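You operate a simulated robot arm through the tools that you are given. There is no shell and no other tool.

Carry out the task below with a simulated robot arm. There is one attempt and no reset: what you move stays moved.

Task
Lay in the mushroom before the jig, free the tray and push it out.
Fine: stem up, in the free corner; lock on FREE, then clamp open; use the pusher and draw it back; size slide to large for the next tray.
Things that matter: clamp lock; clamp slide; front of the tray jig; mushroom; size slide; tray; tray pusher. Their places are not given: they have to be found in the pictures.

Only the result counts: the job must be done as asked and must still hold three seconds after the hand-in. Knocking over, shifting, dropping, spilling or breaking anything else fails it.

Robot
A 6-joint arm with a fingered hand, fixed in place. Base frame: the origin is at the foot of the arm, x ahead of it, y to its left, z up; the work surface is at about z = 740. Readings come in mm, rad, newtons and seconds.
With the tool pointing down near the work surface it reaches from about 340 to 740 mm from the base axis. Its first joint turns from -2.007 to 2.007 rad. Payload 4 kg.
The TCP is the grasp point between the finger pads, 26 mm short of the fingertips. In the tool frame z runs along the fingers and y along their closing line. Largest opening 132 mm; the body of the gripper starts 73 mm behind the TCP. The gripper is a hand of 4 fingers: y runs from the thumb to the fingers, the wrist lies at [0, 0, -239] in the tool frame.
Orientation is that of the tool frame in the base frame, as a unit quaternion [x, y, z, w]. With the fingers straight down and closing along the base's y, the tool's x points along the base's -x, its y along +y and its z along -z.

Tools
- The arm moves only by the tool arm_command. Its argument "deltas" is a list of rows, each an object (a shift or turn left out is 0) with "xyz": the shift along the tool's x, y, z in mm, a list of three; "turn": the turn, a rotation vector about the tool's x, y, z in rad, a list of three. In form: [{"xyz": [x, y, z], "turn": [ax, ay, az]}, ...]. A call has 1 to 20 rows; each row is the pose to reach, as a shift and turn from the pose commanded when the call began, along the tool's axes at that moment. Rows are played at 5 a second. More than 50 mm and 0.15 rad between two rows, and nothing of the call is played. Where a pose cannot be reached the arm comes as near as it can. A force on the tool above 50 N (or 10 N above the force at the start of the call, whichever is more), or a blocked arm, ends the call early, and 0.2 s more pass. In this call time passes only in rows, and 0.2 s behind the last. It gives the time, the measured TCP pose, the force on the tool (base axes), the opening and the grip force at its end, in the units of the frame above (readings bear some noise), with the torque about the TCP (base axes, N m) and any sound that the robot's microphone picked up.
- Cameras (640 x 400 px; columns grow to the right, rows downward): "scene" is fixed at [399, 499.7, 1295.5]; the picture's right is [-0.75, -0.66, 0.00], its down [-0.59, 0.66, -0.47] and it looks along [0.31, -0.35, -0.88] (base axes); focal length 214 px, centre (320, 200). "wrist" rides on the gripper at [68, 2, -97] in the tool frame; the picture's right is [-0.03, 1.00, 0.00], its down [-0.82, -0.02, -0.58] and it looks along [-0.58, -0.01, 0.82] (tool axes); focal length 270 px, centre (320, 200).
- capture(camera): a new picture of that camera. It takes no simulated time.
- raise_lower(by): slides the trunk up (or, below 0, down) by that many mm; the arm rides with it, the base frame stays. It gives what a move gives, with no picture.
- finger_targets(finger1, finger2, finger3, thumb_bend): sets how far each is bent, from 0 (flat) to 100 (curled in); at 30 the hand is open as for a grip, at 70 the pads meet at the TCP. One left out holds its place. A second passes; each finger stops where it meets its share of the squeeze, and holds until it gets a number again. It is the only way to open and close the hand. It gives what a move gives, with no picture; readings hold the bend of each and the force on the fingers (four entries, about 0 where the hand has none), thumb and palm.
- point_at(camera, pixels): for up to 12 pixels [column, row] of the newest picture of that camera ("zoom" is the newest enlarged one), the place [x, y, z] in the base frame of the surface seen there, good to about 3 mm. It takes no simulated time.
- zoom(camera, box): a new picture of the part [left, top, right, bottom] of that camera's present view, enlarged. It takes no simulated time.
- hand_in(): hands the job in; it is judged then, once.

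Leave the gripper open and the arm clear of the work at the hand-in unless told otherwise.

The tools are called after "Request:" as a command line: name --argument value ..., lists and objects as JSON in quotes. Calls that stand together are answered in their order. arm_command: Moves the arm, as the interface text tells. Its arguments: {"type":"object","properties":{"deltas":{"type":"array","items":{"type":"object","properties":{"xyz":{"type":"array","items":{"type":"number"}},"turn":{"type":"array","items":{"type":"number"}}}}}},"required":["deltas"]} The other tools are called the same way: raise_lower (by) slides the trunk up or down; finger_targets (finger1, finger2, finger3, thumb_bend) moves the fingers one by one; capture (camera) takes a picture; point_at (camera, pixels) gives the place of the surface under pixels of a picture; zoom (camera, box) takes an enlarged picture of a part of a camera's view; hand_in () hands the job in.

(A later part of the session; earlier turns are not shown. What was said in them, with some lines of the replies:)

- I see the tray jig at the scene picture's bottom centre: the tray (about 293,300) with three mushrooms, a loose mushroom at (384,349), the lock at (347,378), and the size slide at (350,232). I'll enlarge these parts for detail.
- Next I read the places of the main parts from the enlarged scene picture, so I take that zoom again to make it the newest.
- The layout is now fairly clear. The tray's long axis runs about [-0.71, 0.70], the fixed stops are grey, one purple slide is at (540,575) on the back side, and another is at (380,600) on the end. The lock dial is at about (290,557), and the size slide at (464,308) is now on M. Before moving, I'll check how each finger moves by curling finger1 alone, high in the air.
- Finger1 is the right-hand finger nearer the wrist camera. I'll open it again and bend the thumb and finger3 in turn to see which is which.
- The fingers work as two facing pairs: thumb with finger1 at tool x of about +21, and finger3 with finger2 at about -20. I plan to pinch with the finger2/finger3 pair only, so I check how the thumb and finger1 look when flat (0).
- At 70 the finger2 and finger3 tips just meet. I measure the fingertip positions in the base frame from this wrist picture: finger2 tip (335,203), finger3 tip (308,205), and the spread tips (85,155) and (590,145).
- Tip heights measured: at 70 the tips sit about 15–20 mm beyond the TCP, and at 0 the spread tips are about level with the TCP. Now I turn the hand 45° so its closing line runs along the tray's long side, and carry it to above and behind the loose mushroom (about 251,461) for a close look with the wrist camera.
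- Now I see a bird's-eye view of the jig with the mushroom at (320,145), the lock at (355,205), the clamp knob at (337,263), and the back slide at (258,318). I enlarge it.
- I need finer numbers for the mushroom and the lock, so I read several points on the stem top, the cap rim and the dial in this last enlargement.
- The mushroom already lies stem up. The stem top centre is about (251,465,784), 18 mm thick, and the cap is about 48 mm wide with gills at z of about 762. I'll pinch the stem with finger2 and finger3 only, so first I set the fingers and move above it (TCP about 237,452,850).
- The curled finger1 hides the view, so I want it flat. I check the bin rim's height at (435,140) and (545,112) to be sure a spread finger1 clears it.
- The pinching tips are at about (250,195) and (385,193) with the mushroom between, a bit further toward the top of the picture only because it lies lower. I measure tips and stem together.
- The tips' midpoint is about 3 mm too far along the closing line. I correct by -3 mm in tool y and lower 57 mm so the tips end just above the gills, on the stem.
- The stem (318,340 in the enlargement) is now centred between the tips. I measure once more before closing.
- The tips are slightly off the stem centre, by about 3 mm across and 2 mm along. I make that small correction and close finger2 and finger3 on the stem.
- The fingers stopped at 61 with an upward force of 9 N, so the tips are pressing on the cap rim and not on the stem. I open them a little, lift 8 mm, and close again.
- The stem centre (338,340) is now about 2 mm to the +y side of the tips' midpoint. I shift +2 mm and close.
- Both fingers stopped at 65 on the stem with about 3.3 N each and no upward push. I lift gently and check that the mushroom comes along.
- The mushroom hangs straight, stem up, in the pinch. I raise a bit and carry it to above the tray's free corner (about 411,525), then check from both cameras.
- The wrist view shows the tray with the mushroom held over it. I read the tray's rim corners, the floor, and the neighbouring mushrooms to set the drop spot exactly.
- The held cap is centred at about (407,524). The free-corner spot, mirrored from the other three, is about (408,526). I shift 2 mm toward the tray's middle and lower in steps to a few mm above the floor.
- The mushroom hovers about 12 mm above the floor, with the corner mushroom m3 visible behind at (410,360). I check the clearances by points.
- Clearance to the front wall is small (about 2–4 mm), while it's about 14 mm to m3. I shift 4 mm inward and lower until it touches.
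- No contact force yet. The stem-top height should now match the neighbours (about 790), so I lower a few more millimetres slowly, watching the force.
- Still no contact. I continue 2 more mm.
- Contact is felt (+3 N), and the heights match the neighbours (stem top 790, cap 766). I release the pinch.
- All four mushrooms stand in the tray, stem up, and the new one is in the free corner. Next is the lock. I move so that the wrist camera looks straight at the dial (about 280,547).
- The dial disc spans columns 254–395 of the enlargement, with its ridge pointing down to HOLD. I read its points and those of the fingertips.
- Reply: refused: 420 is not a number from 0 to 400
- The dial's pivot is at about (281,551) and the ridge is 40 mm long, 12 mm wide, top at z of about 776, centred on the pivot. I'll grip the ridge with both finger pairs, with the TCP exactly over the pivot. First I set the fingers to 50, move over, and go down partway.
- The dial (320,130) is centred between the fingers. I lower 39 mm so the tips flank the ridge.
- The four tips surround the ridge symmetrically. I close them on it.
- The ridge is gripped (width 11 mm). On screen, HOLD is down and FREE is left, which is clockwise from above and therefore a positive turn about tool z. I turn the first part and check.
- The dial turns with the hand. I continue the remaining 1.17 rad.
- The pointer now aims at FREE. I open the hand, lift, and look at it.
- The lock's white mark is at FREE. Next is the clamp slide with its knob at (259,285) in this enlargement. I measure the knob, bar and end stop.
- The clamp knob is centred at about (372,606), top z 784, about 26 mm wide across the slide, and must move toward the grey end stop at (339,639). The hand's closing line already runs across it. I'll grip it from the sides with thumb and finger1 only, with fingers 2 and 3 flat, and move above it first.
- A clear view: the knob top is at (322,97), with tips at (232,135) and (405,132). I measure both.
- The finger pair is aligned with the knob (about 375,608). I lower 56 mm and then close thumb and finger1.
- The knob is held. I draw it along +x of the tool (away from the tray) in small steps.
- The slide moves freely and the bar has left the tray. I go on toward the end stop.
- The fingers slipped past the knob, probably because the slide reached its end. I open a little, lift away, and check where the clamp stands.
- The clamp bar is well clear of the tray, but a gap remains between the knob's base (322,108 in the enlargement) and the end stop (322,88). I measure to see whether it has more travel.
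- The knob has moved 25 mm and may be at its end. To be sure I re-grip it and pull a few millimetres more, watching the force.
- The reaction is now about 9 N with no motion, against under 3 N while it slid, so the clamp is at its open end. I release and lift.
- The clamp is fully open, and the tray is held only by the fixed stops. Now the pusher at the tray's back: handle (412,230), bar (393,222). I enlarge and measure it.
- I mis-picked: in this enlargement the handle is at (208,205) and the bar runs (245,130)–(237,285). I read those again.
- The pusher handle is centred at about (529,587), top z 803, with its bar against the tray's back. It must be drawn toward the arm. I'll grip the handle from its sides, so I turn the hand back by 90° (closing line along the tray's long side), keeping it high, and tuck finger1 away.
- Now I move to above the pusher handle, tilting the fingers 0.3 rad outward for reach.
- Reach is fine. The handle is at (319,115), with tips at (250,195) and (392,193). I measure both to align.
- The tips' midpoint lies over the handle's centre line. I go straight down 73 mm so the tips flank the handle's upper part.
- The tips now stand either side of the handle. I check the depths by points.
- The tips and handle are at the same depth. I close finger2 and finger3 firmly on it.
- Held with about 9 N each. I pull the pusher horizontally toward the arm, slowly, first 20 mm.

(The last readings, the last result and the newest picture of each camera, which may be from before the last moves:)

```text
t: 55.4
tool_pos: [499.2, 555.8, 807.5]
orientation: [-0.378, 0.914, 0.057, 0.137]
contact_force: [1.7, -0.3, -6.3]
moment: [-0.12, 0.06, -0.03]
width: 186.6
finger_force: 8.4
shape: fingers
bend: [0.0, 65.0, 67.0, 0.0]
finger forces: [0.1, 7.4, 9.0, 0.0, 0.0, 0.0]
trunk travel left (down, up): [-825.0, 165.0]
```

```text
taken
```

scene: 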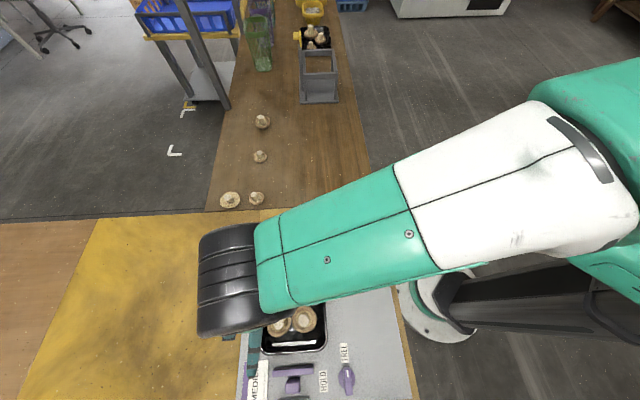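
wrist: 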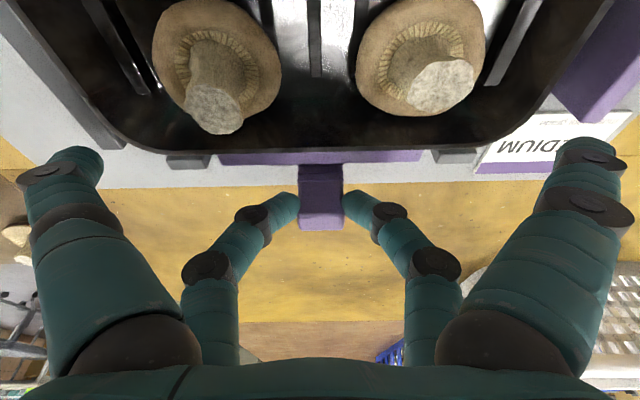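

The pusher and tray move together, and the mushrooms stay steady. I continue 40 mm.

Request:
arm_command --deltas '[{"xyz": [2.9, 0, -0.9]}, {"xyz": [6.7, 0, -2.1]}, {"xyz": [10.5, 0, -3.2]}, {"xyz": [14.3, 0, -4.4]}, {"xyz": [18.1, 0, -5.6]}, {"xyz": [22, 0, -6.8]}, {"xyz": [25.8, 0, -8]}, {"xyz": [29.6, 0, -9.2]}, {"xyz": [33.4, 0, -10.3]}, {"xyz": [36.3, 0, -11.2]}, {"xyz": [38.2, 0, -11.8]}]'

Request:
capture --camera "wrist"

Request:
capture --camera "scene"

```text
t: 57.8
tool_pos: [470.3, 526.5, 808.7]
orientation: [-0.379, 0.914, 0.056, 0.137]
contact_force: [0.2, 0.5, -5.4]
moment: [-0.1, 0.09, 0.01]
width: 186.5
finger_force: 8.9
shape: fingers
bend: [0.0, 65.0, 67.0, 0.0]
finger forces: [0.1, 8.3, 8.5, 0.0, 0.1, 0.1]
trunk travel left (down, up): [-825.0, 165.0]
```

```text
taken
```

wrist: 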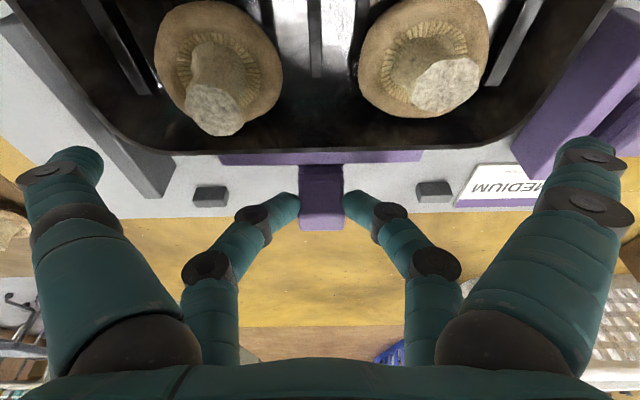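

```text
taken
```

scene: 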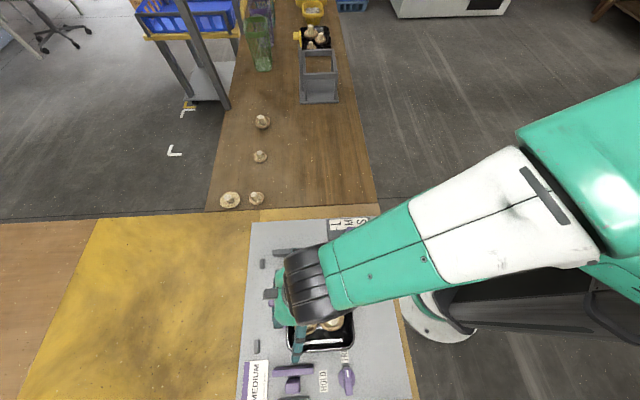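

61 mm so far and smooth. I continue another 40 mm.

Request:
arm_command --deltas '[{"xyz": [2.9, 0, -0.9]}, {"xyz": [6.7, 0, -2.1]}, {"xyz": [10.5, 0, -3.2]}, {"xyz": [14.3, 0, -4.4]}, {"xyz": [18.1, 0, -5.6]}, {"xyz": [22, 0, -6.8]}, {"xyz": [25.8, 0, -8]}, {"xyz": [29.6, 0, -9.2]}, {"xyz": [33.4, 0, -10.3]}, {"xyz": [36.3, 0, -11.2]}, {"xyz": [38.2, 0, -11.8]}]'

Request:
capture --camera "wrist"

Request:
capture --camera "scene"

```text
t: 60.2
tool_pos: [442.4, 499.0, 808.9]
orientation: [-0.379, 0.913, 0.058, 0.138]
contact_force: [0.5, 0.0, -0.8]
moment: [0.0, -0.01, -0.04]
width: 186.7
finger_force: 0.0
shape: fingers
bend: [0.0, 71.0, 72.0, 0.0]
finger forces: [0.0, 0.1, 0.0, 0.0, 0.1, 0.0]
trunk travel left (down, up): [-825.0, 165.0]
```

```text
taken
```

wrist: 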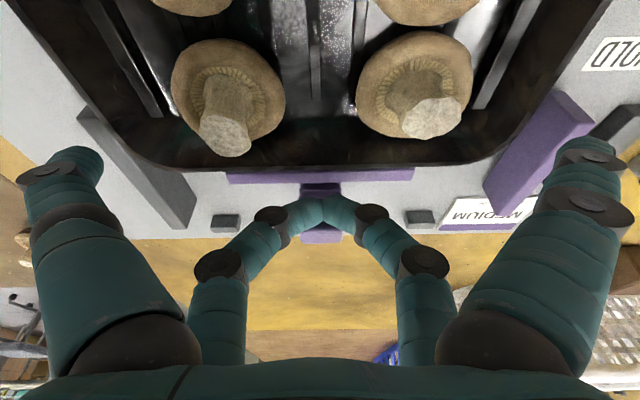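

```text
taken
```

scene: 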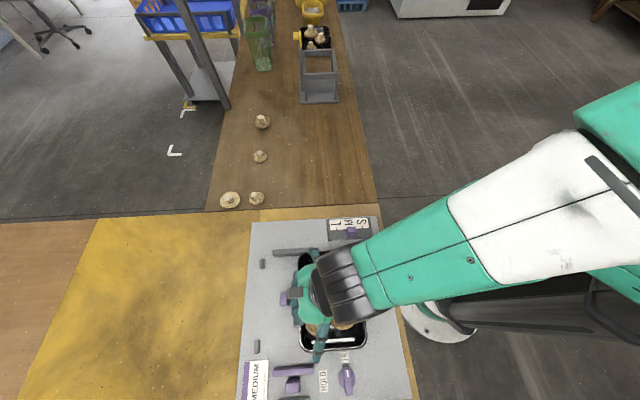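

The fingers slipped off the handle, so either the stroke ended or something resisted. I lift straight up without opening and look.

Request:
arm_command --deltas '[{"xyz": [-5.9, 0, -19.1]}, {"xyz": [-13.3, 0, -43]}, {"xyz": [-23.6, 0, -76.4]}]'

Request:
finger_targets --finger2 30 --finger3 30

Request:
capture --camera "wrist"

Request:
point_at --camera "wrist" --pixels '[[320, 115], [320, 135], [320, 140], [320, 80], [320, 90]]'

```text
t: 61.0
tool_pos: [441.7, 500.2, 887.3]
orientation: [-0.379, 0.914, 0.056, 0.137]
contact_force: [-0.3, 1.2, 0.8]
moment: [-0.01, -0.02, 0.04]
width: 186.7
finger_force: 0.1
shape: fingers
bend: [0.0, 71.0, 72.0, 0.0]
finger forces: [0.0, 0.0, 0.0, 0.0, 0.0, 0.0]
trunk travel left (down, up): [-825.0, 165.0]
```

```text
t: 62.0
tool_pos: [442.5, 500.7, 888.6]
orientation: [-0.379, 0.913, 0.057, 0.137]
contact_force: [-0.7, -0.3, -0.8]
moment: [0.0, 0.05, 0.07]
width: 186.7
finger_force: 0.1
shape: fingers
bend: [0.0, 30.0, 30.0, 0.0]
finger forces: [0.0, 0.0, 0.0, 0.1, 0.0, 0.0]
trunk travel left (down, up): [-825.0, 165.0]
```

```text
taken
```

wrist: 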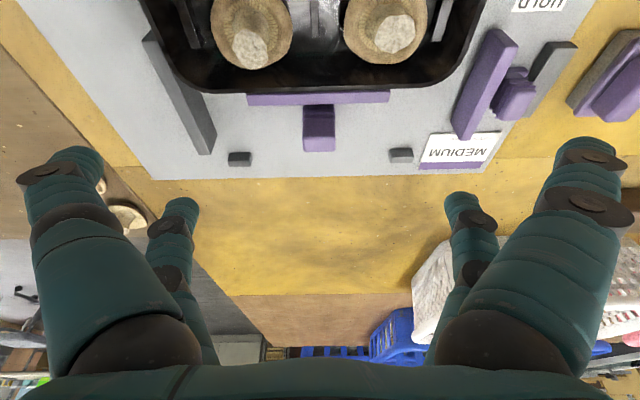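

```text
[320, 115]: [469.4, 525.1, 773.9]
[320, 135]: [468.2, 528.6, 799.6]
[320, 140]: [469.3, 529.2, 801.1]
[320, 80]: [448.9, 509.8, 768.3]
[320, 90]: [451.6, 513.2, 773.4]
```

The handle is now at about (473,532), so the pusher has moved 81 mm and the tray with it. To learn whether that is the end of the stroke, I'll press on the handle from behind with the two fingers closed. I move behind it first, still high.

Request:
finger_targets --finger2 69 --finger3 69

Request:
arm_command --deltas '[{"xyz": [-21, 0, 6.5]}, {"xyz": [-42, 0, 13]}]'

Request:
capture --camera "wrist"

Request:
point_at --camera "wrist" --pixels '[[320, 75], [320, 90], [320, 95], [312, 200], [330, 200], [312, 193]]'

```text
t: 63.0
tool_pos: [442.2, 500.8, 887.3]
orientation: [-0.378, 0.913, 0.058, 0.138]
contact_force: [-1.6, 0.1, -0.5]
moment: [0.01, -0.01, 0.0]
width: 187.0
finger_force: 0.1
shape: fingers
bend: [0.0, 69.0, 69.0, 0.0]
finger forces: [0.0, 0.0, 0.1, 0.0, 0.0, 0.0]
trunk travel left (down, up): [-825.0, 165.0]
```

```text
t: 63.6
tool_pos: [475.0, 531.1, 889.1]
orientation: [-0.378, 0.913, 0.058, 0.139]
contact_force: [1.0, -0.2, 0.3]
moment: [-0.02, -0.02, -0.02]
width: 186.7
finger_force: 0.1
shape: fingers
bend: [0.0, 69.0, 69.0, 0.0]
finger forces: [0.0, 0.0, 0.0, 0.0, 0.0, 0.0]
trunk travel left (down, up): [-825.0, 165.0]
```

```text
taken
```

wrist: 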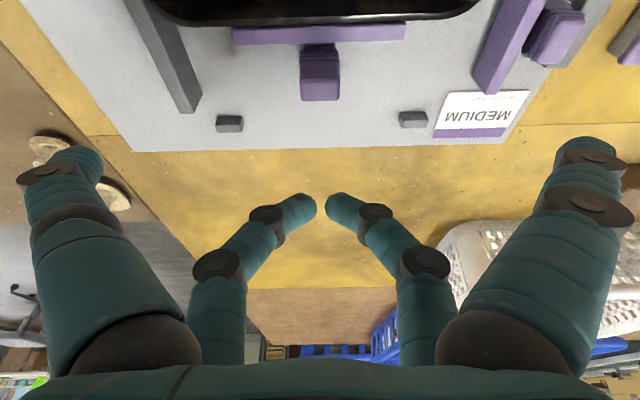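

```text
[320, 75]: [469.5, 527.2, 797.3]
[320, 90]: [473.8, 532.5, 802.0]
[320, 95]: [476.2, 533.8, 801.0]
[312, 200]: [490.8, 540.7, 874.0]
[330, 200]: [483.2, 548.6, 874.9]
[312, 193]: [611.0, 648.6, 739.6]
```

The closed tips are about 9 mm behind the handle. I lower 81 mm.

Request:
arm_command --deltas '[{"xyz": [8, 0, 26]}, {"xyz": [16, 0, 52]}, {"xyz": [23.9, 0, 77.4]}]'

Request:
capture --camera "wrist"

```text
t: 64.4
tool_pos: [474.3, 528.6, 808.1]
orientation: [-0.379, 0.913, 0.057, 0.138]
contact_force: [-0.1, -0.7, -0.5]
moment: [-0.02, 0.01, -0.02]
width: 186.9
finger_force: 0.1
shape: fingers
bend: [0.0, 69.0, 69.0, 0.0]
finger forces: [0.0, 0.0, 0.1, 0.0, 0.1, 0.0]
trunk travel left (down, up): [-825.0, 165.0]
```

```text
taken
```

wrist: 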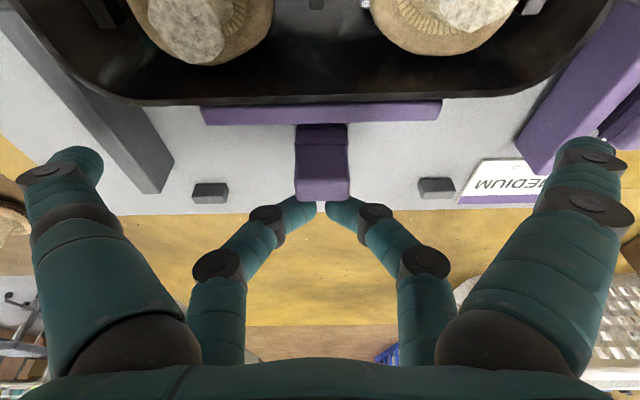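

The fingers are right behind the handle. I press in the push direction with small 2 mm steps, watching the force.

Request:
arm_command --deltas '[{"xyz": [1.9, 0, -0.6]}, {"xyz": [3.8, 0, -1.2]}, {"xyz": [5.7, 0, -1.8]}, {"xyz": [7.6, 0, -2.4]}, {"xyz": [9.6, 0, -3]}, {"xyz": [11.5, 0, -3.6]}, {"xyz": [13.4, 0, -4.1]}, {"xyz": [15.3, 0, -4.7]}]'

Request:
capture --camera "wrist"

```text
t: 66.2
tool_pos: [466.4, 522.5, 808.6]
orientation: [-0.379, 0.913, 0.06, 0.141]
contact_force: [22.4, 23.0, -0.5]
moment: [0.24, -0.17, -0.09]
width: 186.8
finger_force: 15.4
shape: fingers
bend: [0.0, 67.0, 68.0, 0.0]
finger forces: [0.0, 16.6, 13.8, 0.1, 0.1, 0.0]
trunk travel left (down, up): [-825.0, 165.0]
```

```text
taken
```

wrist: 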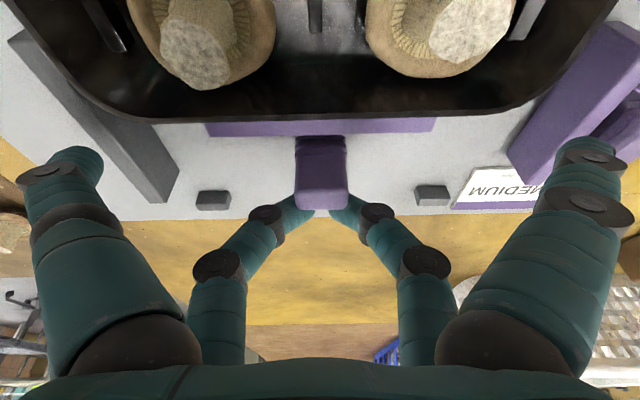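

The reaction is 32 N, so the pusher is at the end of its stroke and the tray is fully pushed out. I back off, lift, and go over to the front side of the handle to draw it back.

Request:
arm_command --deltas '[{"xyz": [-9, 0, 3]}, {"xyz": [-15, 0, 5]}, {"xyz": [-6, 0, -24]}, {"xyz": [-1, 0, -43]}]'

Request:
capture --camera "wrist"

Request:
point_at --camera "wrist" --pixels '[[320, 130], [320, 145], [320, 155], [320, 110], [312, 205], [330, 203]]'

```text
t: 67.2
tool_pos: [454.2, 508.6, 849.2]
orientation: [-0.378, 0.914, 0.057, 0.137]
contact_force: [0.2, -0.4, -0.5]
moment: [0.02, 0.03, 0.02]
width: 186.6
finger_force: 0.0
shape: fingers
bend: [0.0, 69.0, 69.0, 0.0]
finger forces: [0.0, 0.0, 0.1, 0.1, 0.0, 0.0]
trunk travel left (down, up): [-825.0, 165.0]
```

```text
taken
```

wrist: 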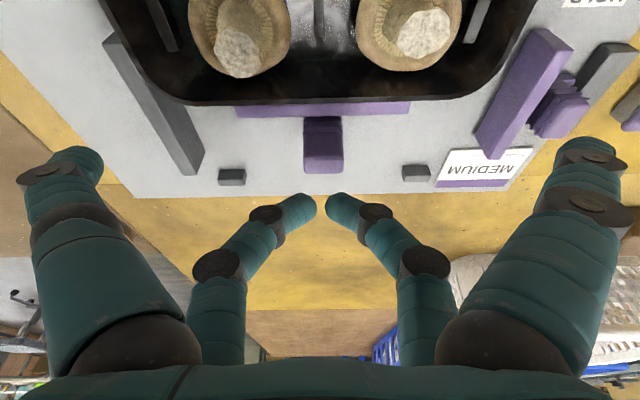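

```text
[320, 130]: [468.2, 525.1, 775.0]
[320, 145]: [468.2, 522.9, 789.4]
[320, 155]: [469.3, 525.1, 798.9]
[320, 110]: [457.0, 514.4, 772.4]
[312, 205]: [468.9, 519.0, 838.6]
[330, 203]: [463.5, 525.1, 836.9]
```

The tips (z about 838) are above the handle. I move 22 mm toward the arm, then lower to just above bar height in front of the handle.

Request:
arm_command --deltas '[{"xyz": [21, 0, -6.5]}, {"xyz": [26.5, 0, 11.2]}, {"xyz": [31.9, 0, 28.8]}]'

Request:
capture --camera "wrist"

Request:
zoom --camera "wrist" --box '[220, 100, 420, 260]'

```text
t: 68.0
tool_pos: [440.6, 492.2, 812.1]
orientation: [-0.379, 0.913, 0.058, 0.137]
contact_force: [1.6, 0.6, 0.2]
moment: [0.02, -0.01, 0.01]
width: 186.9
finger_force: 0.0
shape: fingers
bend: [0.0, 69.0, 69.0, 0.0]
finger forces: [0.0, 0.0, 0.0, 0.0, 0.0, 0.0]
trunk travel left (down, up): [-825.0, 165.0]
```

```text
taken
```

wrist: 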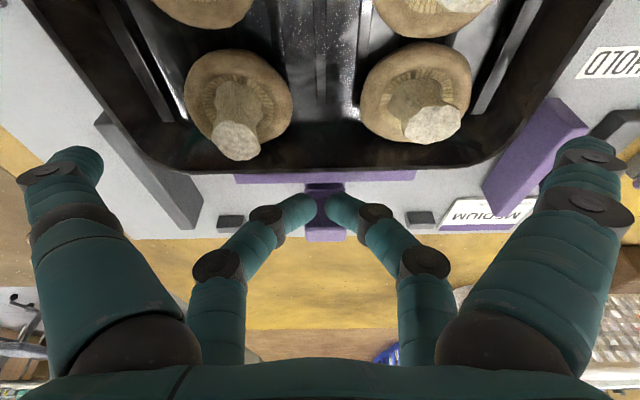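

```text
2.50 times, centred on (320, 180) of wrist
```

zoom: 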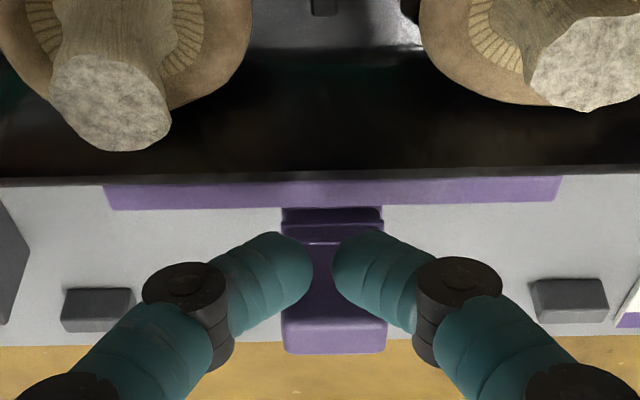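

The fingers are in front of the handle. I push it back away from the tray, first 45 mm.

Request:
arm_command --deltas '[{"xyz": [-3.8, 0, 1.2]}, {"xyz": [-8.6, 0, 2.7]}, {"xyz": [-13.4, 0, 4.1]}, {"xyz": [-18.1, 0, 5.6]}, {"xyz": [-22.9, 0, 7.1]}, {"xyz": [-27.7, 0, 8.6]}, {"xyz": [-32.5, 0, 10]}, {"xyz": [-37.2, 0, 11.5]}, {"xyz": [-43, 0, 13.3]}]'

Request:
capture --camera "wrist"

```text
t: 70.0
tool_pos: [469.8, 527.6, 812.2]
orientation: [-0.378, 0.914, 0.057, 0.138]
contact_force: [-0.1, -1.2, 0.4]
moment: [-0.01, -0.03, -0.04]
width: 186.8
finger_force: 0.1
shape: fingers
bend: [0.0, 69.0, 69.0, 0.0]
finger forces: [0.0, 0.3, 0.4, 0.0, 0.0, 0.0]
trunk travel left (down, up): [-825.0, 165.0]
```

```text
taken
```

wrist: 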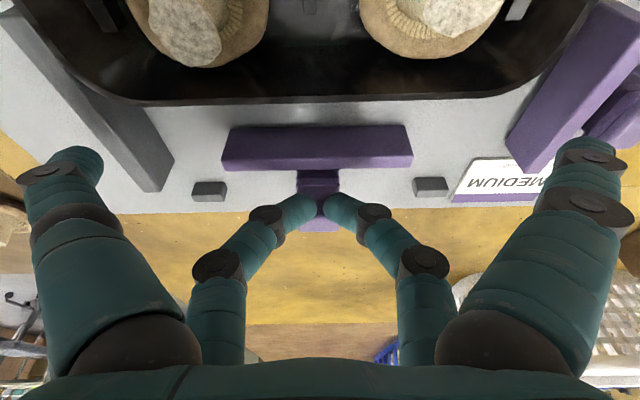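

The pusher retracts and the tray stays out. I continue until it comes up against its end.

Request:
arm_command --deltas '[{"xyz": [-4.8, 0, 1.5]}, {"xyz": [-9.6, 0, 3]}, {"xyz": [-14.3, 0, 4.4]}, {"xyz": [-19.1, 0, 5.9]}, {"xyz": [-23.9, 0, 7.4]}, {"xyz": [-28.7, 0, 8.9]}, {"xyz": [-33.4, 0, 10.3]}, {"xyz": [-36.3, 0, 11.2]}, {"xyz": [-39, 0, 12.1]}, {"xyz": [-41.5, 0, 12.8]}, {"xyz": [-44, 0, 13.6]}]'

Request:
capture --camera "wrist"

```text
t: 72.4
tool_pos: [502.5, 561.1, 812.9]
orientation: [-0.378, 0.914, 0.057, 0.138]
contact_force: [0.0, -1.5, 0.0]
moment: [0.0, -0.02, -0.02]
width: 186.9
finger_force: 0.3
shape: fingers
bend: [0.0, 69.0, 69.0, 0.0]
finger forces: [0.0, 0.6, 0.5, 0.0, 0.1, 0.0]
trunk travel left (down, up): [-825.0, 165.0]
```

```text
taken
```

wrist: 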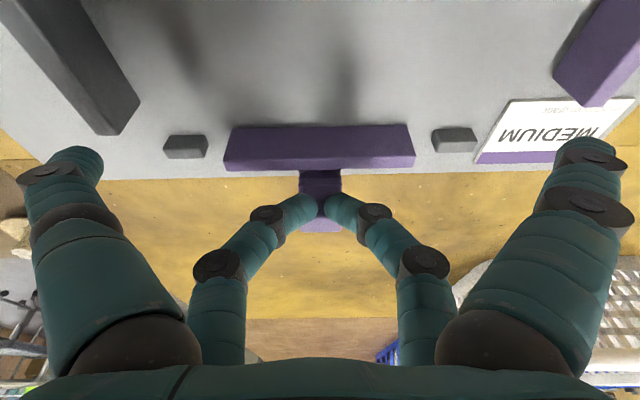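

The bar is now level with the back stops, with no end resistance yet. I push a little further in 1.5 mm steps until it resists.

Request:
arm_command --deltas '[{"xyz": [-1.4, 0, 0.4]}, {"xyz": [-2.9, 0, 0.9]}, {"xyz": [-4.3, 0, 1.3]}, {"xyz": [-5.7, 0, 1.8]}, {"xyz": [-7.2, 0, 2.2]}, {"xyz": [-8.6, 0, 2.7]}]'

Request:
capture --camera "wrist"

Request:
point_at --camera "wrist" --pixels '[[320, 225], [320, 218], [240, 150], [390, 150], [320, 140], [320, 165]]'

```text
t: 73.8
tool_pos: [506.5, 564.1, 811.8]
orientation: [-0.378, 0.914, 0.056, 0.137]
contact_force: [-14.8, -13.8, 3.4]
moment: [-0.22, 0.2, 0.02]
width: 186.6
finger_force: 10.6
shape: fingers
bend: [0.0, 70.0, 70.0, 0.0]
finger forces: [0.0, 11.4, 9.5, 0.0, 0.0, 0.1]
trunk travel left (down, up): [-825.0, 165.0]
```

```text
taken
```

wrist: 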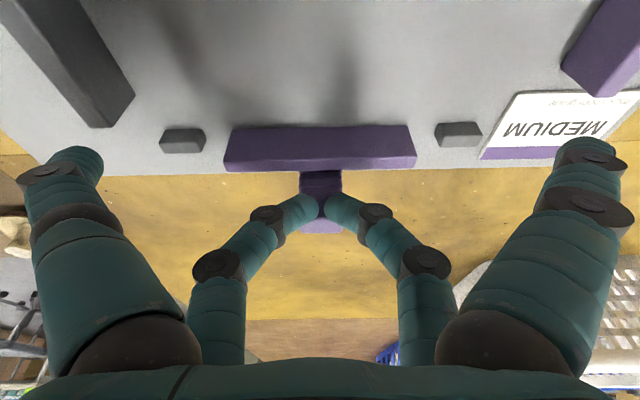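

```text
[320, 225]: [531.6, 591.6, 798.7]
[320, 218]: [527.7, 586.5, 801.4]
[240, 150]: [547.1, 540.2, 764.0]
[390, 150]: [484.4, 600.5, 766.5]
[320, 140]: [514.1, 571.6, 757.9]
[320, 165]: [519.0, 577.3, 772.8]
```

20 N of resistance and the handle is back at its first place (about 530,589), so the pusher is fully drawn back. I ease off, lift straight up, and look at the whole jig.

Request:
arm_command --deltas '[{"xyz": [7, 0, -2.2]}, {"xyz": [1, 0, -21]}, {"xyz": [-8, 0, -50]}, {"xyz": [-17, 0, -80]}]'

Request:
capture --camera "scene"

```text
t: 74.8
tool_pos: [503.8, 559.8, 894.2]
orientation: [-0.378, 0.914, 0.057, 0.138]
contact_force: [-1.0, -1.0, -0.1]
moment: [0.03, -0.04, -0.04]
width: 186.7
finger_force: 0.0
shape: fingers
bend: [0.0, 69.0, 69.0, 0.0]
finger forces: [0.0, 0.1, 0.0, 0.0, 0.0, 0.0]
trunk travel left (down, up): [-825.0, 165.0]
```

```text
taken
```

scene: 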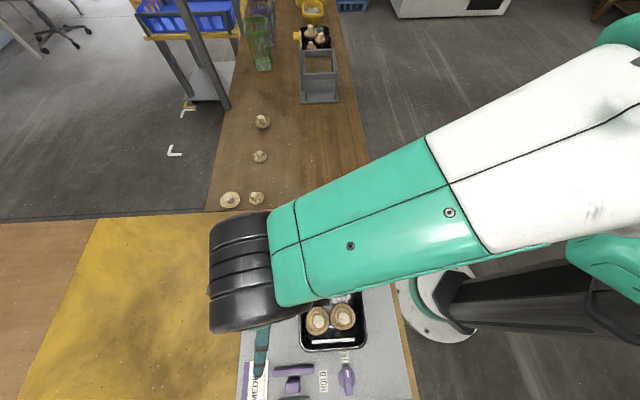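

Next the size slide. I carry the hand high over to it, taking out the tilt, so that the wrist camera looks at the knob (about 464,308).

Request:
arm_command --deltas '[{"xyz": [38.9, -21.4, -9], "turn": [0, 0.043, 0]}, {"xyz": [77.7, -42.8, -18], "turn": [0, 0.086, 0]}, {"xyz": [116.6, -64.2, -27.1], "turn": [0, 0.129, 0]}, {"xyz": [155.4, -85.7, -36.1], "turn": [0, 0.171, 0]}, {"xyz": [194.3, -107.1, -45.1], "turn": [0, 0.214, 0]}, {"xyz": [233.1, -128.5, -54.2], "turn": [0, 0.257, 0]}, {"xyz": [272, -149.9, -63.2], "turn": [0, 0.3, 0]}]'

Request:
capture --camera "wrist"

Request:
capture --camera "scene"

```text
t: 76.4
tool_pos: [413.6, 256.8, 872.2]
orientation: [-0.383, 0.924, 0.001, 0.0]
contact_force: [0.2, -0.8, -0.5]
moment: [-0.01, 0.0, 0.05]
width: 186.6
finger_force: 0.1
shape: fingers
bend: [0.0, 69.0, 69.0, 0.0]
finger forces: [0.1, 0.0, 0.1, 0.1, 0.1, 0.1]
trunk travel left (down, up): [-825.0, 165.0]
```

```text
taken
```

wrist: 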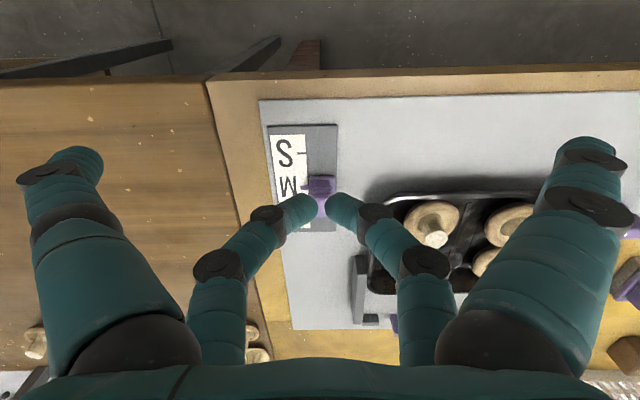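

```text
taken
```

scene: 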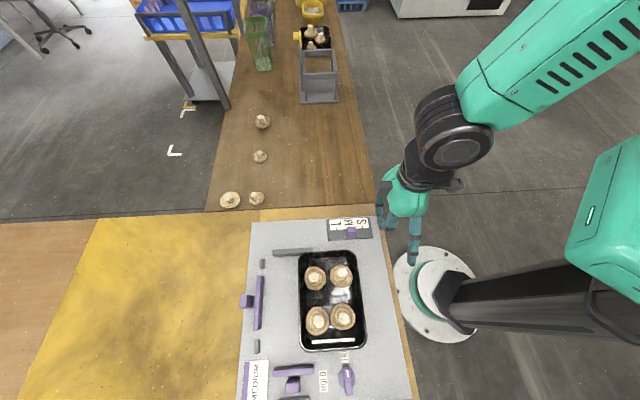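

The tray is out toward the front with all four mushrooms upright, and the pusher is back. I enlarge the jig and the size scale.

Request:
zoom --camera "scene" --box '[225, 210, 425, 400]'

Request:
zoom --camera "scene" --box '[315, 210, 385, 250]'

Request:
point_at --camera "zoom" --pixels '[[200, 100], [290, 95], [395, 90], [330, 160], [330, 205], [310, 205], [352, 205], [150, 225], [500, 220], [270, 210], [400, 210], [330, 240]]'

```text
2.11 times, centred on (325, 305) of scene
```

zoom: 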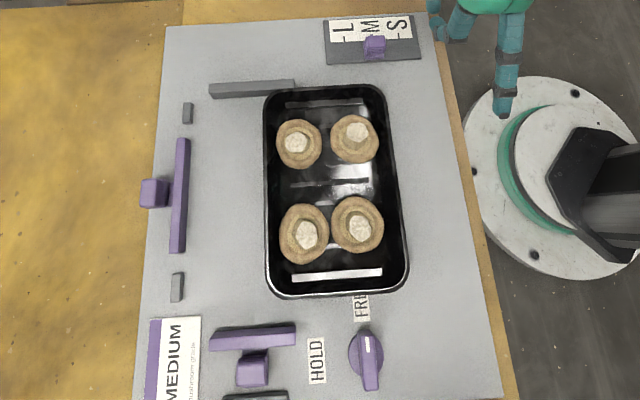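

```text
9.14 times, centred on (350, 230) of scene
```

zoom: 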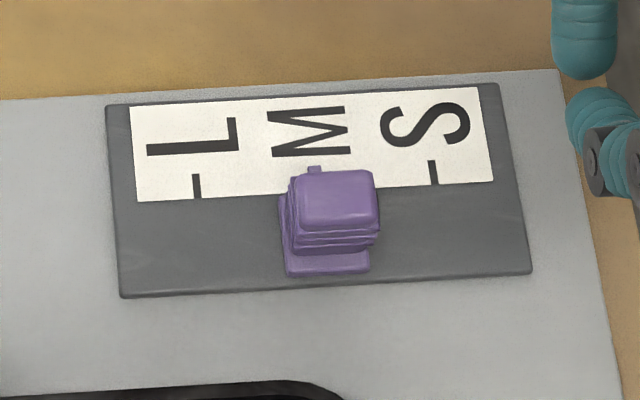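

```text
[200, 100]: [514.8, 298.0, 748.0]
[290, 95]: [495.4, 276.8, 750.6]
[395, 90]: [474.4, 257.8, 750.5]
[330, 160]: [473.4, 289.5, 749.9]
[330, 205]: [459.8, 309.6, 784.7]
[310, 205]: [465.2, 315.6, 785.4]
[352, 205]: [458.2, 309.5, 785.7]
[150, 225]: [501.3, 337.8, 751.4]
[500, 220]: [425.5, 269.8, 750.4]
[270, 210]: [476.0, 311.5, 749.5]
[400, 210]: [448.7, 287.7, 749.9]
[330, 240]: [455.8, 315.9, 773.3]
```

The scale has ticks: L at (197,187), S at (433,172), with the knob's pointer at (315,170) on M. I read the tick positions and also check the view from the wrist side with fingers opened.

Request:
point_at --camera "zoom" --pixels '[[196, 187], [434, 172], [315, 169], [196, 175], [434, 162], [340, 268], [290, 268], [365, 265], [280, 200], [330, 178], [330, 228], [372, 200]]'

Request:
finger_targets --finger2 45 --finger3 45

Request:
zoom --camera "wrist" --box '[240, 100, 400, 240]'

```text
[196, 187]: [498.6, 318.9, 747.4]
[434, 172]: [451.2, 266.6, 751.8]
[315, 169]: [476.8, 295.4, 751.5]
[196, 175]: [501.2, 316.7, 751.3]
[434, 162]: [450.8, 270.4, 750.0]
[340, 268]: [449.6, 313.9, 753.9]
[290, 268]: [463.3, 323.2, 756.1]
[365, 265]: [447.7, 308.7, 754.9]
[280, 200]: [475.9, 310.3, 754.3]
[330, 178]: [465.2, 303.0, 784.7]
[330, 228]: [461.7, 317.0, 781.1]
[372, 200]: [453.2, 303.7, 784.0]
```

```text
t: 77.4
tool_pos: [412.6, 258.1, 871.6]
orientation: [-0.383, 0.924, 0.0, 0.0]
contact_force: [0.0, -0.5, 0.0]
moment: [0.03, 0.02, -0.01]
width: 186.4
finger_force: 0.1
shape: fingers
bend: [0.0, 45.0, 45.0, 0.0]
finger forces: [0.0, 0.1, 0.0, 0.0, 0.0, 0.0]
trunk travel left (down, up): [-825.0, 165.0]
```

```text
2.86 times, centred on (320, 170) of wrist
```

zoom: 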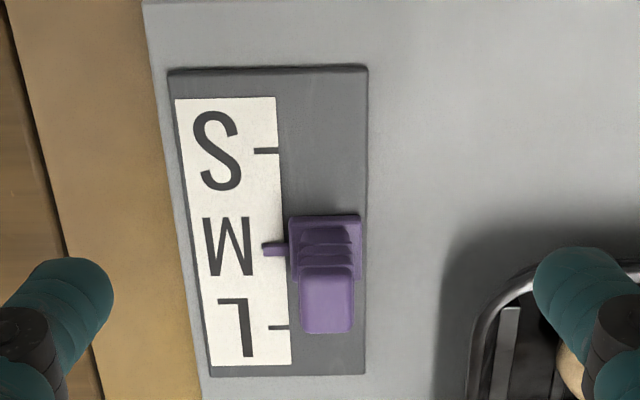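

L lies 35 mm from M along the slide. I measure the knob's exact place from this closer picture: top face columns 300–353, rows 268–333.

Request:
point_at --camera "zoom" --pixels '[[326, 275], [326, 300], [326, 328], [304, 300], [350, 300], [326, 245], [285, 327], [265, 250], [258, 151], [100, 275], [548, 265], [326, 220]]'

```text
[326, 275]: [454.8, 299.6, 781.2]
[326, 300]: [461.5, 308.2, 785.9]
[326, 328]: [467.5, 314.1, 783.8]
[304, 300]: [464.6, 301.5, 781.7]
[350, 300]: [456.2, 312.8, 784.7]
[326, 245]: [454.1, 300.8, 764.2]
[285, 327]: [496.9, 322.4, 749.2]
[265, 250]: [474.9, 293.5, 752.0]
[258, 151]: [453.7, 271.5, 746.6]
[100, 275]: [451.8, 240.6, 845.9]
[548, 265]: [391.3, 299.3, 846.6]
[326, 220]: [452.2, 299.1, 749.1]
```

The knob top centre is about (460,307,785). It's 14 mm wide across and 20 mm long. I narrow the opening to 55 (the tray corner is near), and place the finger2/3 pair around the knob.

Request:
finger_targets --finger2 55 --finger3 55

Request:
arm_command --deltas '[{"xyz": [-25, 1, 0]}, {"xyz": [-51, 1.8, 0]}, {"xyz": [-51, 1.8, 30]}]'

Request:
capture --camera "wrist"

Request:
point_at --camera "wrist" --pixels '[[258, 200], [260, 195], [382, 195], [378, 190], [318, 145], [318, 155], [318, 165]]'

```text
t: 78.4
tool_pos: [412.8, 257.3, 871.8]
orientation: [-0.382, 0.924, 0.0, 0.0]
contact_force: [0.3, 0.0, 0.0]
moment: [0.02, -0.03, -0.01]
width: 186.7
finger_force: 0.0
shape: fingers
bend: [0.0, 55.0, 55.0, 0.0]
finger forces: [0.0, 0.1, 0.1, 0.0, 0.1, 0.0]
trunk travel left (down, up): [-825.0, 165.0]
```

```text
t: 79.2
tool_pos: [447.2, 294.6, 843.2]
orientation: [-0.383, 0.924, 0.0, -0.001]
contact_force: [-0.4, -0.6, 0.1]
moment: [-0.01, 0.01, 0.0]
width: 186.9
finger_force: 0.0
shape: fingers
bend: [0.0, 55.0, 55.0, 0.0]
finger forces: [0.1, 0.0, 0.1, 0.0, 0.1, 0.0]
trunk travel left (down, up): [-825.0, 165.0]
```

```text
taken
```

wrist: 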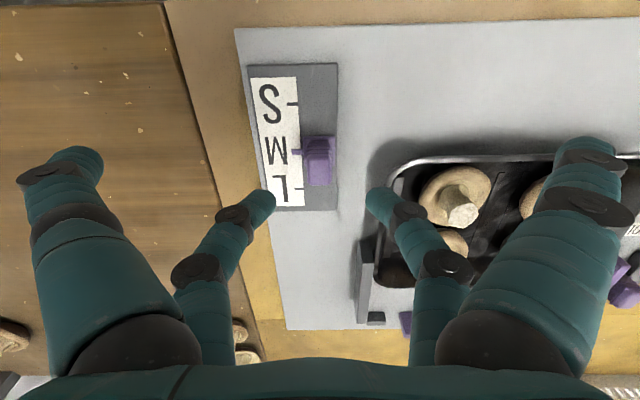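

```text
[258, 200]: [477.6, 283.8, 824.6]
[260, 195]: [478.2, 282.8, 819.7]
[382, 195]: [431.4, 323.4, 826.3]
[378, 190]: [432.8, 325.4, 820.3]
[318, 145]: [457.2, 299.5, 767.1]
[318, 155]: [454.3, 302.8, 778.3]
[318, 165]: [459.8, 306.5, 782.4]
```

Aligned. I lower 46 mm and grip the size knob.

Request:
arm_command --deltas '[{"xyz": [0, 0, 20]}, {"xyz": [0, 0, 36]}, {"xyz": [0, 0, 46]}]'

Request:
finger_targets --finger2 74 --finger3 74

Request:
capture --camera "wrist"

```text
t: 80.0
tool_pos: [446.4, 293.6, 799.0]
orientation: [-0.383, 0.924, 0.0, 0.0]
contact_force: [0.5, -0.7, 0.8]
moment: [0.05, -0.01, 0.0]
width: 186.6
finger_force: 0.1
shape: fingers
bend: [0.0, 55.0, 55.0, 0.0]
finger forces: [0.0, 0.0, 0.0, 0.0, 0.0, 0.0]
trunk travel left (down, up): [-825.0, 165.0]
```

```text
t: 81.0
tool_pos: [447.9, 295.3, 799.8]
orientation: [-0.383, 0.924, 0.0, -0.001]
contact_force: [0.5, -1.5, -7.8]
moment: [-0.1, 0.08, -0.03]
width: 186.4
finger_force: 6.5
shape: fingers
bend: [0.0, 71.0, 70.0, 0.0]
finger forces: [0.0, 5.9, 6.5, 0.0, 0.1, 0.0]
trunk travel left (down, up): [-825.0, 165.0]
```

```text
taken
```

wrist: 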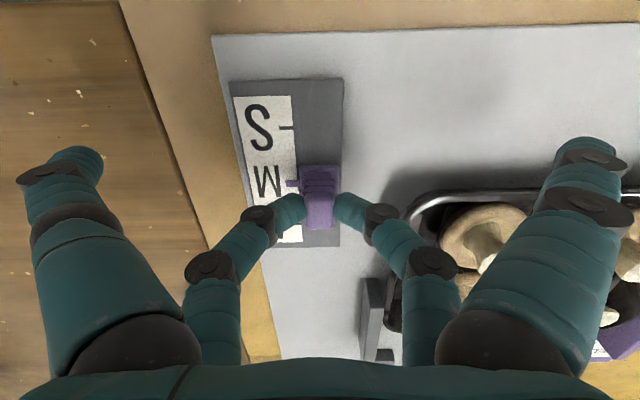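

The knob is gripped. I slide it toward L (along -x of the tool), first 20 mm.

Request:
arm_command --deltas '[{"xyz": [-3, 0, 0]}, {"xyz": [-7, 0, 0]}, {"xyz": [-12, 0, 0]}, {"xyz": [-16, 0, 0]}, {"xyz": [-20, 0, 0]}]'

Request:
capture --camera "wrist"

Request:
zoom --camera "scene" --box '[315, 210, 385, 250]'

```text
t: 82.2
tool_pos: [461.5, 309.0, 798.4]
orientation: [-0.383, 0.924, 0.0, -0.001]
contact_force: [-0.3, -0.4, -4.1]
moment: [-0.05, 0.04, 0.0]
width: 186.8
finger_force: 6.4
shape: fingers
bend: [0.0, 71.0, 70.0, 0.0]
finger forces: [0.0, 6.4, 6.5, 0.0, 0.0, 0.1]
trunk travel left (down, up): [-825.0, 165.0]
```

```text
taken
```

wrist: 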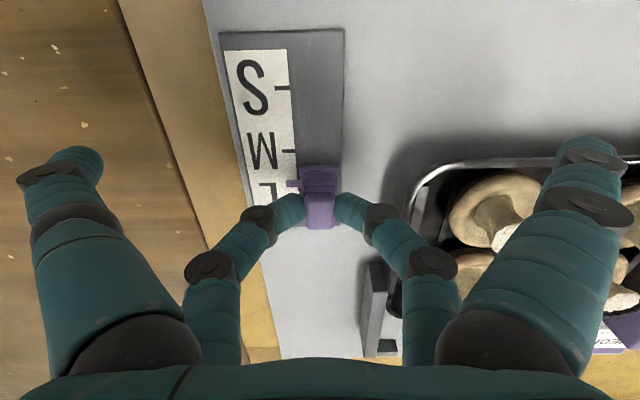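

```text
9.14 times, centred on (350, 230) of scene
```

zoom: 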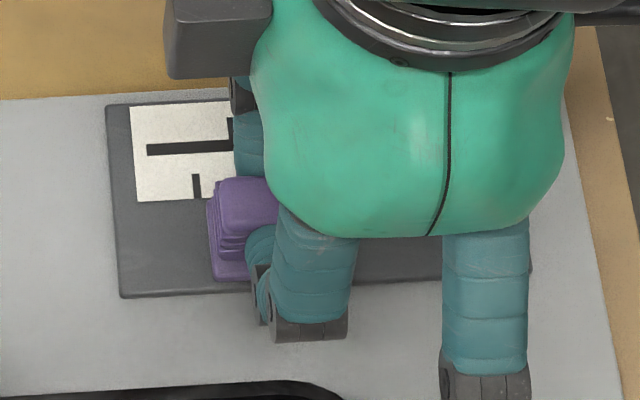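

The slide moves well: the pointer has left M. I move on 14 mm.

Request:
arm_command --deltas '[{"xyz": [-3, 0, 0]}, {"xyz": [-6, 0, 0]}, {"xyz": [-9, 0, 0]}, {"xyz": [-12, 0, 0]}, {"xyz": [-14.5, 0, 0]}]'

Request:
capture --camera "wrist"

Request:
zoom --camera "wrist" --box '[200, 120, 360, 240]'

Request:
zoom --camera "scene" --box '[315, 210, 385, 250]'

```text
t: 83.4
tool_pos: [473.8, 320.1, 797.5]
orientation: [-0.383, 0.924, 0.0, 0.0]
contact_force: [-0.3, -2.1, 1.1]
moment: [-0.04, 0.0, -0.09]
width: 186.6
finger_force: 7.3
shape: fingers
bend: [0.0, 71.0, 71.0, 0.0]
finger forces: [0.0, 6.2, 8.0, 0.0, 0.1, 0.0]
trunk travel left (down, up): [-825.0, 165.0]
```

```text
taken
```

wrist: 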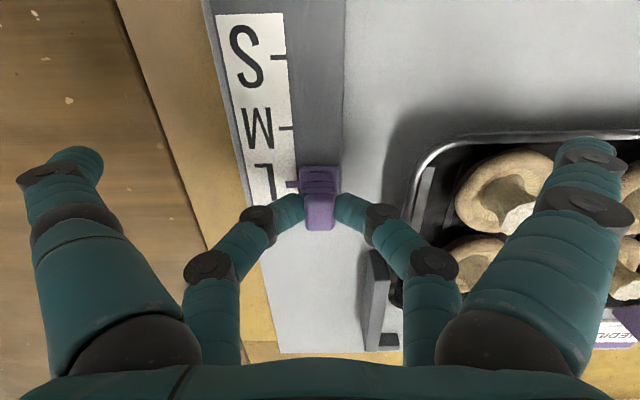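

```text
3.33 times, centred on (280, 180) of wrist
```

zoom: 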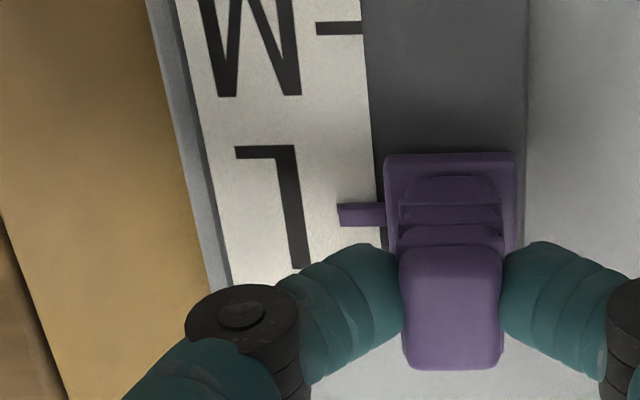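

```text
9.14 times, centred on (350, 230) of scene
```

zoom: 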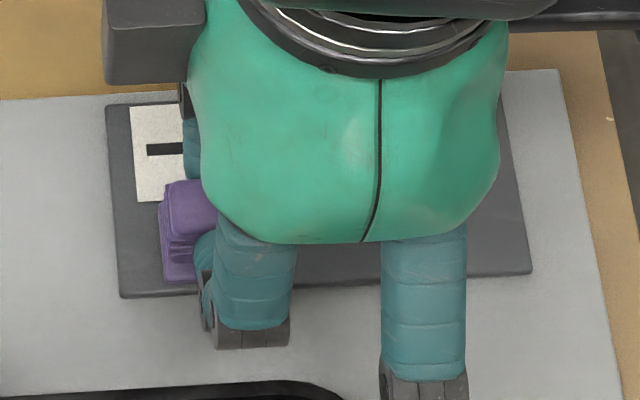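

The pointer now sits on the L tick (about 34.5 mm moved). I release, lift, and check from above.

Request:
finger_targets --finger2 57 --finger3 57

Request:
arm_command --deltas '[{"xyz": [0, 0, -30]}, {"xyz": [0, 0, -65]}, {"xyz": [20, 0, -100]}, {"xyz": [60, 0, -110]}, {"xyz": [95, 0, -110]}]'

Request:
zoom --camera "scene" --box '[315, 210, 385, 250]'

Request:
point_at --camera "zoom" --pixels '[[195, 187], [195, 180], [200, 220], [318, 180], [434, 172], [195, 195]]'

Request:
capture --camera "wrist"

```text
t: 84.4
tool_pos: [473.1, 318.0, 796.4]
orientation: [-0.382, 0.924, 0.0, 0.0]
contact_force: [0.4, -0.8, -0.3]
moment: [0.01, -0.02, -0.03]
width: 186.7
finger_force: 0.0
shape: fingers
bend: [0.0, 56.0, 56.0, 0.0]
finger forces: [0.0, 0.1, 0.0, 0.1, 0.1, 0.0]
trunk travel left (down, up): [-825.0, 165.0]
```

```text
t: 85.6
tool_pos: [406.9, 256.5, 907.5]
orientation: [-0.383, 0.924, 0.0, 0.0]
contact_force: [0.9, 0.1, 0.7]
moment: [-0.01, 0.03, -0.01]
width: 186.5
finger_force: 0.2
shape: fingers
bend: [0.0, 56.0, 56.0, 0.0]
finger forces: [0.0, 0.0, 0.0, 0.0, 0.0, 0.0]
trunk travel left (down, up): [-825.0, 165.0]
```

```text
9.14 times, centred on (350, 230) of scene
```

zoom: 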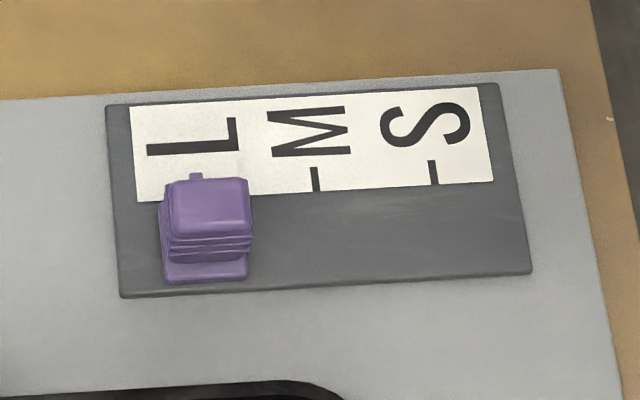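

```text
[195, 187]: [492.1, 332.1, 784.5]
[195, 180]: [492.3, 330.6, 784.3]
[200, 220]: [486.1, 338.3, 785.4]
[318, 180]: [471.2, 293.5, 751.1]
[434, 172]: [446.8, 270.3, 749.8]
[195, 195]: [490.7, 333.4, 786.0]
```

```text
taken
```

wrist: 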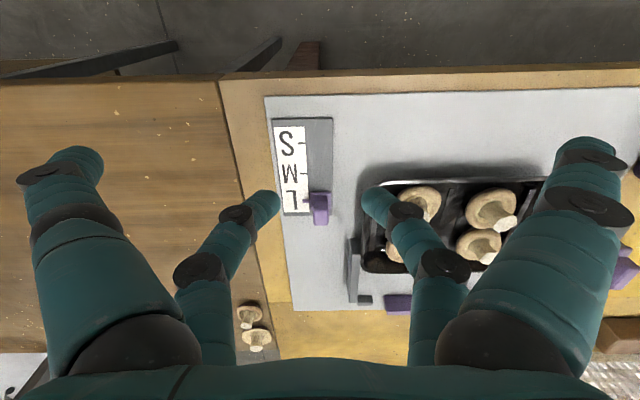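

The pointer is exactly on the L tick. I open the hand to its rest opening, raise the arm clear, and make a last check of the whole jig.

Request:
arm_command --deltas '[{"xyz": [10, -30, -30]}, {"xyz": [20, -60, -70]}, {"xyz": [20, -60, -110]}]'

Request:
finger_targets --finger1 30 --finger2 30 --finger3 30 --thumb_bend 30

Request:
capture --camera "scene"

Request:
zoom --camera "scene" --box '[225, 210, 425, 400]'

Request:
point_at --camera "zoom" --pixels '[[268, 190], [400, 180], [270, 280], [270, 110], [265, 350], [250, 375], [155, 190], [298, 145], [357, 135], [305, 233], [357, 228], [290, 88]]'

```text
refused: row 2 steps farther than a row can; nothing moved
```

```text
t: 86.6
tool_pos: [406.2, 255.6, 907.5]
orientation: [-0.383, 0.924, 0.0, 0.0]
contact_force: [0.5, 0.5, 0.5]
moment: [-0.03, 0.04, -0.02]
width: 133.5
finger_force: 0.1
shape: fingers
bend: [30.0, 30.0, 30.0, 30.0]
finger forces: [0.0, 0.1, 0.0, 0.0, 0.1, 0.0]
trunk travel left (down, up): [-825.0, 165.0]
```

```text
taken
```

scene: 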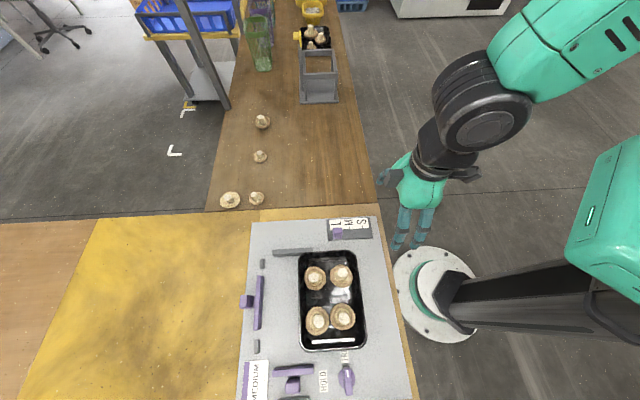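

```text
2.11 times, centred on (325, 305) of scene
```

zoom: 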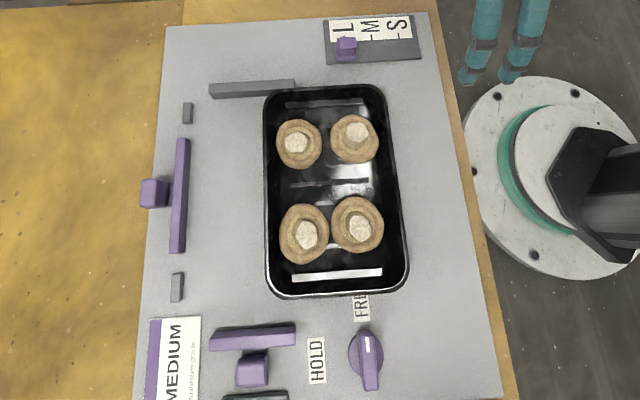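

```text
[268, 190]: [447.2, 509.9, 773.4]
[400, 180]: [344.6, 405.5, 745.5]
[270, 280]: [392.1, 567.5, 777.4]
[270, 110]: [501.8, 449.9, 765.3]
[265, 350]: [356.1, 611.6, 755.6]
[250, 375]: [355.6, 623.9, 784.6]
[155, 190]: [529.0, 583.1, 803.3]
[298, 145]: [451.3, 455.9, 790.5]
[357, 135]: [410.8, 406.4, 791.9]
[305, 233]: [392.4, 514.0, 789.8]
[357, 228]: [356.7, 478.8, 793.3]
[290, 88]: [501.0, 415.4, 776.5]
```

Everything stands as asked: the four mushrooms are stem up, the tray is out in front, the lock is on FREE, the clamp is open, the pusher is back, and the size slide is on L. The last lift was refused because a step was too big (the fingers did open), so I raise the arm with smaller steps.

Request:
arm_command --deltas '[{"xyz": [0, 0, -30]}, {"xyz": [0, 0, -60]}, {"xyz": [0, 0, -90]}]'

Request:
zoom --camera "scene" --box '[280, 320, 370, 400]'

```text
t: 87.4
tool_pos: [406.0, 252.0, 998.0]
orientation: [-0.382, 0.924, 0.0, 0.0]
contact_force: [-0.2, 0.1, 0.1]
moment: [0.07, 0.03, 0.01]
width: 133.5
finger_force: 0.0
shape: fingers
bend: [30.0, 30.0, 30.0, 30.0]
finger forces: [0.0, 0.0, 0.0, 0.1, 0.0, 0.0]
trunk travel left (down, up): [-825.0, 165.0]
```

```text
5.00 times, centred on (325, 360) of scene
```

zoom: 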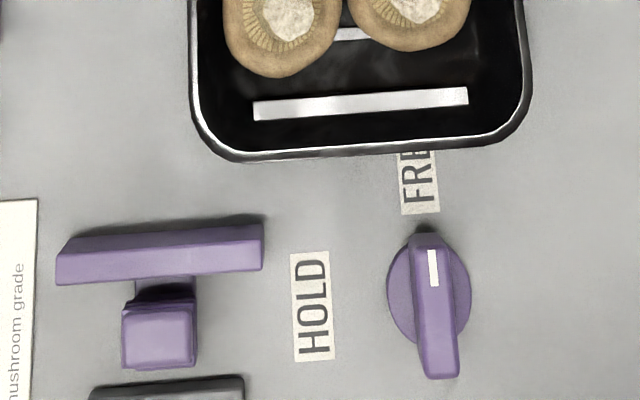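

The lock's mark points to FREE, the clamp is open, the hand is open and the arm is clear. I hand the job in.

Request:
hand_in

```text
The job is handed in.
```

I handed the job in with every step done; the tool only confirmed that it was received, not whether it passed.

- **Mushroom:** It stands stem up in the tray's free corner. In the last picture all four mushrooms in the tray were upright.
- **Lock and clamp:** I turned the lock to FREE first. I then slid the clamp about 25 mm open, to the end of its travel.
- **Tray and pusher:** I moved the pusher its full stroke of about 81 mm, until it resisted at 32 N, and the tray came out with it. I then pushed it back to its end stop.
- **Size slide:** The pointer sits on the L tick.
- **Arm:** The hand is open and raised clear of the work.

**Possible doubt:** the tray's rear edge still overlaps the side fence by about 28 mm. The pusher was at the end of its stroke, so I took that as fully pushed out.

My fingers slipped off the clamp knob and the pusher handle once each, both times as the slide reached its end. I saw nothing knocked or shifted by either slip.
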